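You operate a simulated robot arm through the tools that you are given. There is no shell and no other tool. Be economical: measure what you need, move in short steps, check, and stop when the job is done.

You are at the controls of a simulated robot arm. One attempt, no reset.

JOB
Slide the test card along the top of the steel table until it stands next to the blue jug two.
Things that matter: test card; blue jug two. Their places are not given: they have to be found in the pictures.

Only the result counts: the job must be done as asked and must still hold three seconds after the hand-in. Knocking over, shifting, dropping, spilling or breaking anything else fails it.

ROBOT AND FRAMES
A 7-joint arm with a two-finger parallel gripper, fixed in place. Base frame: the origin is at the foot of the arm, x ahead of it, y to its left, z up; the work surface is at about z = 0.8. Lengths are in m, angles in degrees, forces in N, time in s.
With the tool pointing down near the work surface it reaches from about 0.3 to 0.7 m from the base axis. Its first joint turns from -66.0 to 66.0 degrees. Payload 1.57 kg.
The tool frame sits at the grasp point between the pads (the TCP): z along the fingers, y along the line on which they close. The tips reach 0.03 m beyond it. The gripper opens to 0.11 m. The fingers are 0.024 m wide and 0.012 m thick; the gripper's body (0.048 by 0.112 m) begins 0.078 m behind the TCP.
Orientation is that of the tool frame in the base frame, as [roll, pitch, yaw] about the fixed x, y, z axes, in that order (R = Rz(yaw) Ry(pitch) Rx(roll)). With the fingers straight down and closing along the base's y, the tool's x points along the base's -x, its y along +y and its z along -z.

CONTROLS
- The arm moves only by the tool drive_tool. Its argument "series" is a list of rows, each a list of 7 numbers: the shift along the tool's x, y, z in mm, then the turn, a rotation vector about the tool's x, y, z in degrees, then the gripper command, from -1 (shut) to 1 (fully open), values between in proportion. In form: [[x, y, z, rx, ry, rz, gripper], ...]. A call has 1 to 12 rows; each row shifts and turns the commanded pose from where the row before left it, along the tool's axes as they then stand. A row lasts 0.2 s, in which the tool goes at most 0.05 m and 8.6 degrees; a call with a longer step from one row to the next is refused whole, and so is a gripper value outside its range. A pose out of reach is approached as far as the arm can. The call stops where the force on the tool passes 40 N (or 10 N more than at its start, if that is more) or the arm is blocked; 0.2 s more then pass. Each finger travels about 0.108 m/s and halts on what it meets, pressing with about 23 N; the grip force reading is that of the motor and also rises with nothing between the fingers. The clock runs only during rows and for 0.2 s after the last one: add rows that do not move to give the fingers time. The reply holds the time, the measured pose of the TCP, the force on the tool along the base axes, the opening and the grip force, in the units named above and with some noise.
- Cameras (640 x 400 px; columns grow to the right, rows downward): "scene" is fixed at [0.1397, -0.3786, 1.3994]; the picture's right is [0.95, -0.33, 0.00], its down [-0.20, -0.57, -0.80] and it looks along [0.26, 0.75, -0.60] (base axes); focal length 338 px, centre (320, 200). "wrist" rides on the gripper at [-0.036, 0, -0.08] in the tool frame; the picture's right is [0.00, -1.00, 0.00], its down [0.97, 0.00, -0.24] and it looks along [0.24, 0.00, 0.97] (tool axes); focal length 218 px, centre (320, 200).
- snapshot(camera): a new picture of that camera. It takes no simulated time.
- point_at(camera, pixels): for up to 12 pixels [column, row] of the newest picture of that camera ("zoom" is the newest enlarged one), the place [x, y, z] in the base frame of the surface seen there, good to about 0.003 m. It takes no simulated time.
- close_up(camera, box): a new picture of the part [left, top, right, bottom] of that camera's present view, enlarged. It takes no simulated time.
- sign_off(): hands the job in; it is judged then, once.

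Work in short steps. Measure before you move; look again where a grasp or a placing could have gone wrong, and mend it. You have 60 turns and 22 pictures in all, those below and enlarged ones among them. Open the gripper and draw the arm clear of the work before you hand the job in, unless the task says otherwise; then end with one line.

The tools are called as a command line: name --pt "numbers of a row" for each row, then --argument value for the rest, lists and objects as JSON in quotes. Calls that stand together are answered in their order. drive_tool: Moves the arm, as the interface text tells. Its arguments: {"type":"object","properties":{"series":{"type":"array","items":{"type":"array","items":{"type":"number"}}}},"required":["series"]} The other tools are called the same way: snapshot (camera) takes a picture; point_at (camera, pixels) gives the place of the surface under pixels of a picture; close_up (camera, box) takes an enlarged picture of a part of a camera's view; sign_off () hands the job in.

At the start:

```text
time: 0.0
tcp_pos: [0.3914, 0.2325, 1.0657]
orientation: [-179.9, 0.0, 180.0]
contact_force: [0.8, -0.3, -0.1]
opening: 0.11
gripper_force: 0.1
```

scene: 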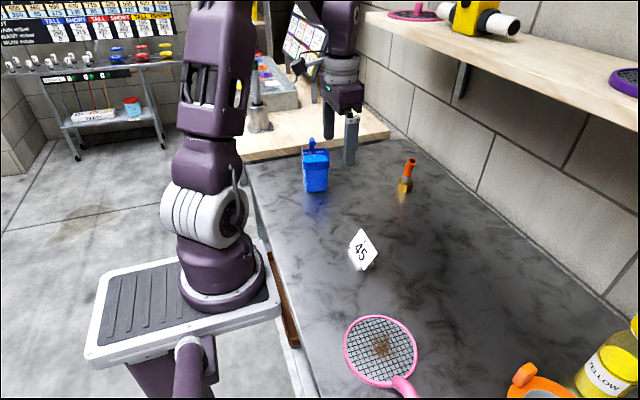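
wrist: 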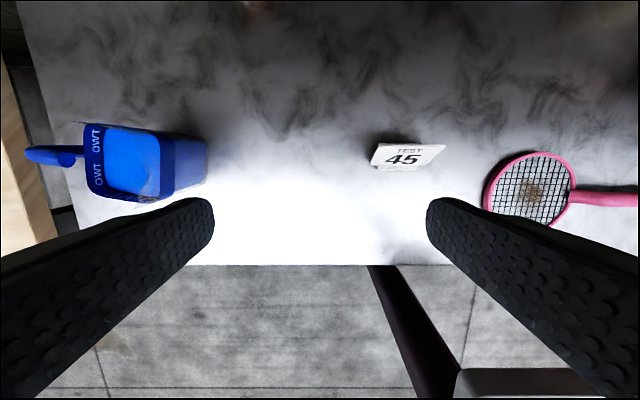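

The card "45" is at scene (362,250) and the blue jug labelled TWO at (315,170). I'll take enlarged views to measure them.

close_up --camera "scene" --box '[280, 120, 440, 290]'

point_at --camera "wrist" --pixels '[[377, 143], [446, 145], [370, 165], [428, 171], [207, 140], [205, 180], [130, 160], [160, 130], [395, 138], [300, 200], [100, 190], [175, 190]]'

```text
2.35 times, centred on (360, 205) of scene
```

zoom: 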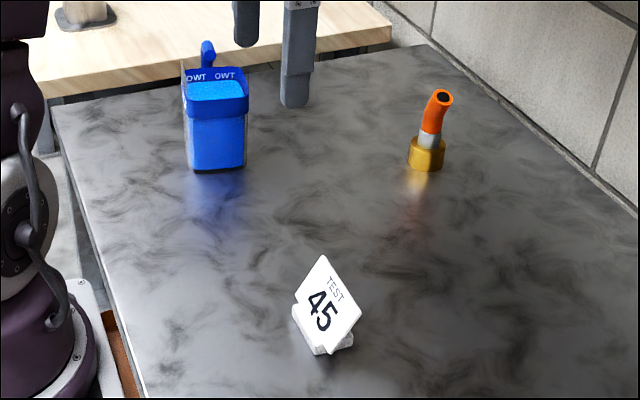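

```text
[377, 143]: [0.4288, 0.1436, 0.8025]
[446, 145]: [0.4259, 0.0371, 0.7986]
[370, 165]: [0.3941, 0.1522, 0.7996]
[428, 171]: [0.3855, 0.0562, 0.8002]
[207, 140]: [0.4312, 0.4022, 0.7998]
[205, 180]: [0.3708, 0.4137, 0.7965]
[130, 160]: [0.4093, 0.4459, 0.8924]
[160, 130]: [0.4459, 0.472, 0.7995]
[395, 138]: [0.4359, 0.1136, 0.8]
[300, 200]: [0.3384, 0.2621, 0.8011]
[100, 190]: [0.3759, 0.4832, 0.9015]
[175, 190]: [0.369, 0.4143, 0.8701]
```

The zoom shows a thin leaning card on a small white foot near (325,310), and the jug's near base edge at about (195,170)-(245,167). I'll measure points on both.

point_at --camera "zoom" --pixels '[[323, 260], [358, 308], [330, 345], [300, 292], [296, 312], [316, 351], [348, 340], [328, 305], [196, 169], [243, 165], [190, 110], [246, 105]]'

close_up --camera "wrist" --box '[360, 120, 460, 182]'

```text
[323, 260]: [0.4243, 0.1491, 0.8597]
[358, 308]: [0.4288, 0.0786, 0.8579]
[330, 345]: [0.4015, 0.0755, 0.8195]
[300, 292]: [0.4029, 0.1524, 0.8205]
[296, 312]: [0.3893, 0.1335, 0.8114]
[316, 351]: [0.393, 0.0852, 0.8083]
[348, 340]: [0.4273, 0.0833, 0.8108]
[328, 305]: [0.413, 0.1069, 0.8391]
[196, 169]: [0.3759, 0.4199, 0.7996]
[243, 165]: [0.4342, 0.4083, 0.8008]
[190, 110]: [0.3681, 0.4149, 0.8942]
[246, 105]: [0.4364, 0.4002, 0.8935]
```

```text
6.40 times, centred on (410, 151) of wrist
```

zoom: 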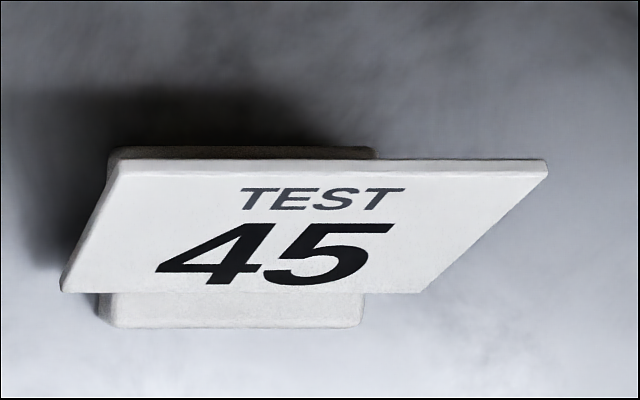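

The card spans y≈0.077–0.152, leaning in x from 0.40 to 0.43, and its foot spans x≈0.389–0.43, y≈0.083–0.135. The jug's near face is at y≈0.40–0.415. I'll go above the card and turn the tool 90° so the fingers clamp along x and stay out of the gap to the jug.

drive_tool --pt "-4.7 -31 0 0 0 0 1" --pt "-4.7 -31 0 0 0 0 1" --pt "-4.7 -31 0 0 0 0 1" --pt "-4.7 -31 0 0 0 0 1" --pt "0 0 0 0 0 8.5 1" --pt "0 0 0 0 0 8.5 1" --pt "0 0 0 0 0 8.5 1" --pt "0 0 0 0 0 8.5 1" --pt "0 0 0 0 0 8.5 1" --pt "0 0 0 0 0 8.5 1" --pt "0 0 0 0 0 8.5 1" --pt "0 0 0 0 0 8.5 1"

drive_tool --pt "0 0 0 0 0 8 1" --pt "0 0 0 0 0 8 1" --pt "0 0 0 0 0 6 1" --pt "0 0 30 0 0 0 1" --pt "0 0 30 0 0 0 1" --pt "0 0 20 0 0 0 1" --pt "0 0 0 0 0 0 1"

snapshot --camera "wrist"

```text
time: 2.6
tcp_pos: [0.41, 0.1066, 1.0673]
orientation: [180.0, 0.0, 111.8]
contact_force: [-0.1, -0.4, 0.0]
opening: 0.1101
gripper_force: 0.0
```

```text
time: 4.2
tcp_pos: [0.4094, 0.1078, 0.9854]
orientation: [-180.0, 0.0, 90.0]
contact_force: [0.6, 0.5, 0.3]
opening: 0.1097
gripper_force: 0.1
```

```text
17 pictures are left
```

wrist: 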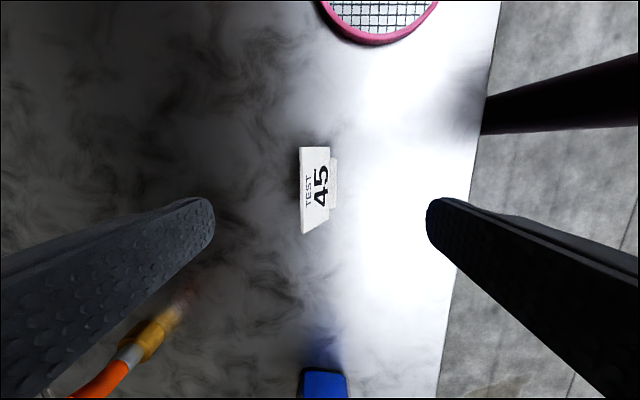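

The card sits between the fingers at (315,190), and the foot shows at its right (335,185). I'll enlarge it to fix the card's and foot's extents before going down.

close_up --camera "wrist" --box '[260, 140, 380, 240]'

point_at --camera "wrist" --pixels '[[303, 150], [328, 149], [303, 230], [328, 218], [335, 162], [335, 184], [335, 205], [315, 190], [322, 380], [342, 376], [306, 376]]'

```text
4.00 times, centred on (320, 190) of wrist
```

zoom: 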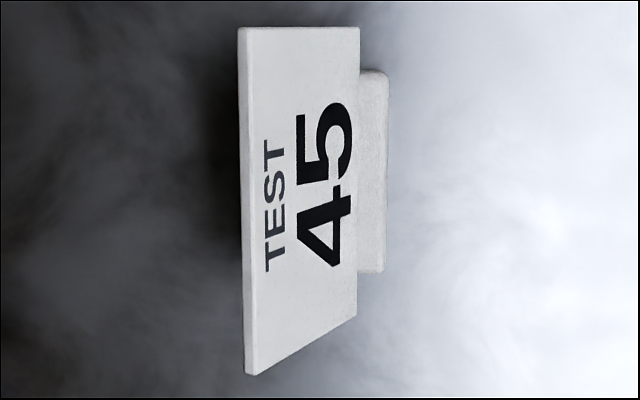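

```text
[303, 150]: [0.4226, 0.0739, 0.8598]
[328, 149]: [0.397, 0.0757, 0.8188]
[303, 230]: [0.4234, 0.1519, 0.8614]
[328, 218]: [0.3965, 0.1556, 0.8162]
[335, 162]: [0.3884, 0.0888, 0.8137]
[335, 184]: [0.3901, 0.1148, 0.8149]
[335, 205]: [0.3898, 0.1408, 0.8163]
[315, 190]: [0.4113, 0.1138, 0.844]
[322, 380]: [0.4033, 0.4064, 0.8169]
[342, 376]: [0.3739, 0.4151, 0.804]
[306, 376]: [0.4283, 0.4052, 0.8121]
```

Card and foot are centred near y=0.114 and x≈0.408, and the foot top is at z≈0.815. I'll shift +6.5 mm in y and go down around the card, with tips stopping about 6 mm above the table.

drive_tool --pt "6.5 -1 30 0 0 0 1" --pt "0 0 30 0 0 0 1" --pt "0 0 30 0 0 0 1" --pt "0 0 25 0 0 0 1" --pt "0 0 20 0 0 0 1" --pt "0 0 12 0 0 0 1" --pt "0 0 0 0 0 0 1"

snapshot --camera "scene"

```text
time: 5.8
tcp_pos: [0.407, 0.1141, 0.8384]
orientation: [179.9, 0.0, 90.0]
contact_force: [0.4, 0.0, 0.4]
opening: 0.11
gripper_force: 0.0
```

```text
15 pictures are left
```

scene: 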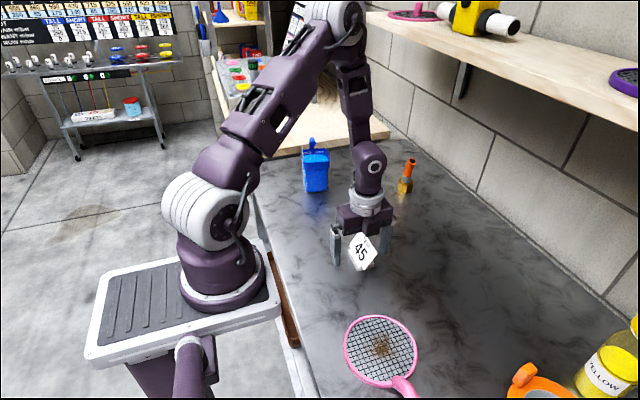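

The fingers straddle the card at scene (362,248) without contact. I'll close to about 48 mm and then gently onto the foot.

drive_tool --pt "0 0 0 0 0 0 0.4" --pt "0 0 0 0 0 0 0" --pt "0 0 0 0 0 0 -0.12" --pt "0 0 0 0 0 0 -0.25" --pt "0 0 0 0 0 0 -0.35" --pt "0 0 0 0 0 0 -0.35"

snapshot --camera "wrist"

```text
time: 7.2
tcp_pos: [0.4072, 0.1143, 0.8394]
orientation: [-180.0, 0.0, 89.9]
contact_force: [0.4, -0.1, 0.5]
opening: 0.041
gripper_force: 23.0
```

```text
14 pictures are left
```

wrist: 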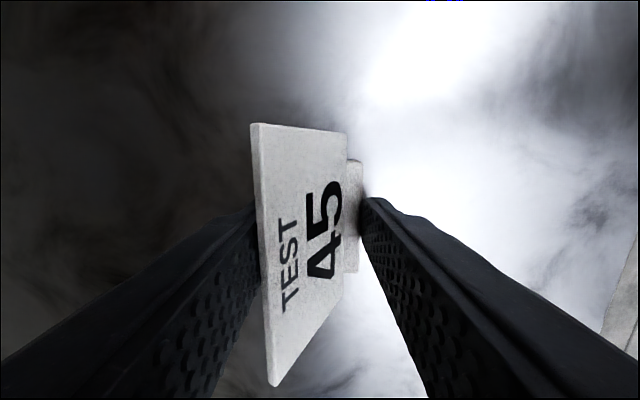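

The foot is gripped at a 41 mm opening and stands upright. I'll slide it +y (tool x) along the table, first 120 mm.

drive_tool --pt "5 0 0 0 0 0 -0.35" --pt "15 0 0 0 0 0 -0.35" --pt "20 0 0 0 0 0 -0.35" --pt "20 0 0 0 0 0 -0.35" --pt "20 0 0 0 0 0 -0.35" --pt "20 0 0 0 0 0 -0.35" --pt "20 0 0 0 0 0 -0.35" --pt "0 0 0 0 0 0 -0.35"

snapshot --camera "scene"

```text
time: 9.0
tcp_pos: [0.409, 0.2335, 0.8379]
orientation: [179.9, 0.0, 90.0]
contact_force: [-0.5, -1.0, -0.9]
opening: 0.0411
gripper_force: 22.9
```

```text
13 pictures are left
```

scene: 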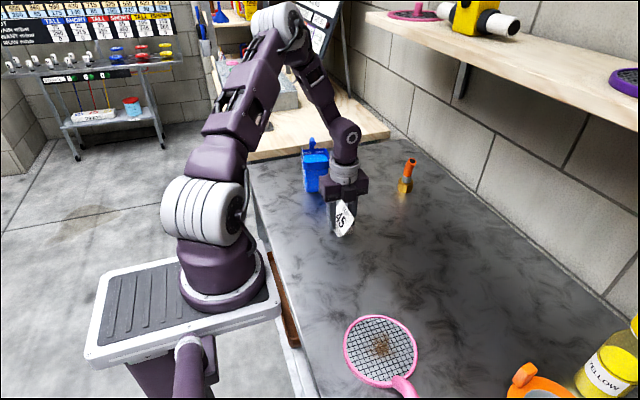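

The card followed, now at scene (343,217). I'll slide 80 mm more and look at the remaining gap.

drive_tool --pt "5 0 0 0 0 0 -0.35" --pt "15 0 0 0 0 0 -0.35" --pt "20 0 0 0 0 0 -0.35" --pt "20 0 0 0 0 0 -0.35" --pt "15 0 0 0 0 0 -0.35" --pt "5 0 0 0 0 0 -0.35" --pt "0 0 0 0 0 0 -0.35"

snapshot --camera "wrist"

close_up --camera "scene" --box '[270, 120, 420, 240]'

```text
time: 10.6
tcp_pos: [0.4087, 0.3139, 0.8384]
orientation: [-179.9, 0.0, 90.0]
contact_force: [0.4, -0.5, 0.2]
opening: 0.0409
gripper_force: 23.0
```

```text
12 pictures are left
```

wrist: 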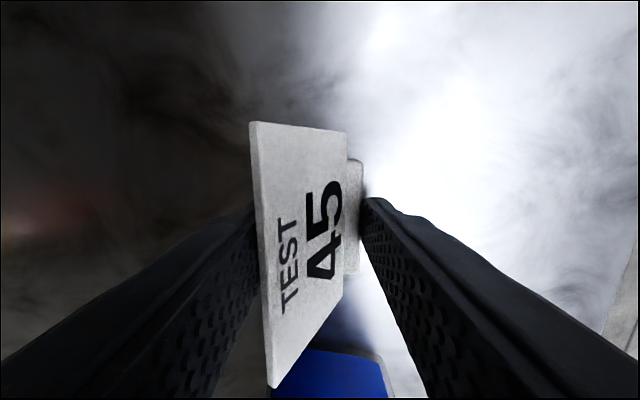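

```text
3.33 times, centred on (345, 180) of scene
```

zoom: 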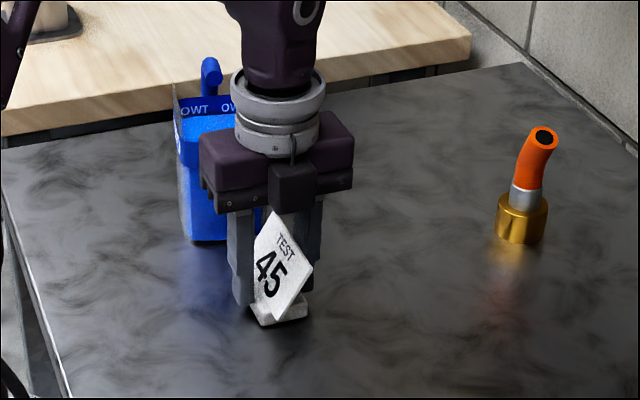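

The card's leading edge is at y≈0.354 and the jug's face at ≈0.40–0.41. I'll slide 27 mm more slowly, which leaves about 20 mm.

drive_tool --pt "5 0 0 0 0 0 -0.35" --pt "8 0 0 0 0 0 -0.35" --pt "8 0 0 0 0 0 -0.35" --pt "6 0 0 0 0 0 -0.35" --pt "0 0 0 0 0 0 -0.35" --pt "0 0 0 0 0 0 -0.35"

snapshot --camera "wrist"

point_at --camera "wrist" --pixels '[[270, 380], [340, 320], [345, 300], [350, 340], [300, 370], [380, 340], [330, 390]]'

```text
time: 12.0
tcp_pos: [0.4081, 0.3407, 0.8396]
orientation: [179.9, 0.0, 90.0]
contact_force: [-1.0, -0.6, 0.0]
opening: 0.0413
gripper_force: 23.2
```

```text
10 pictures are left
```

wrist: 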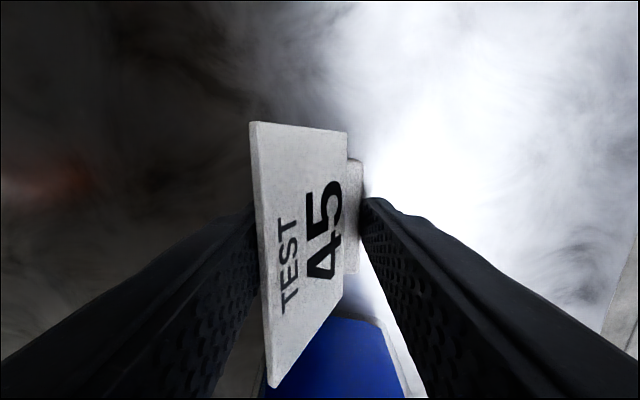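

```text
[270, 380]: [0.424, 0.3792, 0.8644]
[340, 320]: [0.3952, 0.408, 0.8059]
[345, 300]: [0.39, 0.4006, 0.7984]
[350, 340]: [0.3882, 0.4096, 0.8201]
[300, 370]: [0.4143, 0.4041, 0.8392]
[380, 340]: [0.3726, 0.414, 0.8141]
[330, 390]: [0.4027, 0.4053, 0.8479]
```

The card edge is at y≈0.379 and the jug face at ≈0.403, so the gap is about 22 mm without contact. I'll open the gripper slowly and rise straight up.

drive_tool --pt "0 0 0 0 0 0 -0.2" --pt "0 0 0 0 0 0 0" --pt "0 0 0 0 0 0 0.4" --pt "0 0 0 0 0 0 0.6" --pt "0 0 0 0 0 0 0.6" --pt "0 0 -15 0 0 0 0.6" --pt "0 0 -30 0 0 0 0.6" --pt "0 0 -40 0 0 0 0.6" --pt "0 0 -40 0 0 0 0.6" --pt "0 0 -40 0 0 0 0.6" --pt "0 0 0 0 0 0 0.6"

drive_tool --pt "-30 0 -20 0 0 0 0.6" --pt "-40 0 0 0 0 0 0.6" --pt "-40 0 0 0 0 0 0.6" --pt "-40 0 0 0 0 0 1" --pt "0 0 0 0 0 0 1"

close_up --camera "scene" --box '[270, 120, 420, 240]'

snapshot --camera "wrist"

```text
time: 14.4
tcp_pos: [0.4066, 0.3403, 1.0057]
orientation: [180.0, 0.0, 90.0]
contact_force: [0.8, 0.0, 0.6]
opening: 0.0877
gripper_force: 0.0
```

```text
time: 15.6
tcp_pos: [0.4097, 0.1909, 1.0246]
orientation: [-179.9, 0.0, 90.0]
contact_force: [-0.3, -0.3, 0.3]
opening: 0.1102
gripper_force: 0.1
```

```text
3.33 times, centred on (345, 180) of scene
```

zoom: 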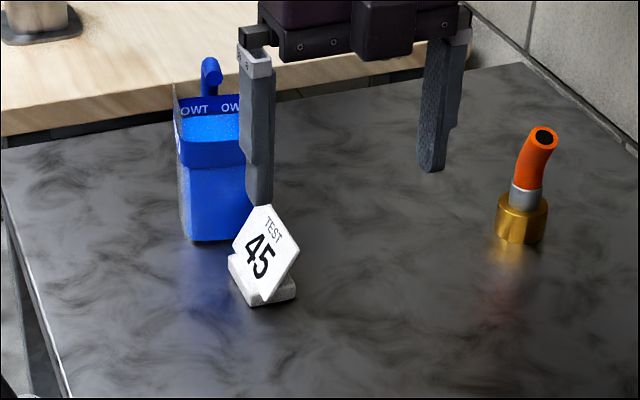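

```text
8 pictures are left
```

wrist: 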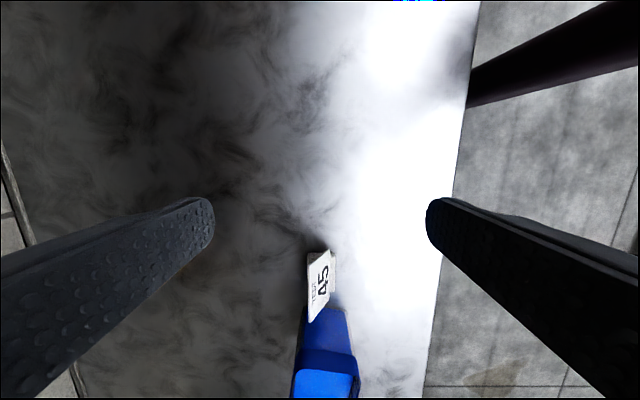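

The card stands upright on its foot at zoom (262,265), right beside jug TWO. The jug hasn't moved, and the gripper is open and clear, so I'm handing in.

sign_off

```text
The job is handed in.
```

I slid the test card along the table, and it now stands upright about 22 mm from blue jug two. The jug and the other items in view weren't disturbed, and the job is handed in.
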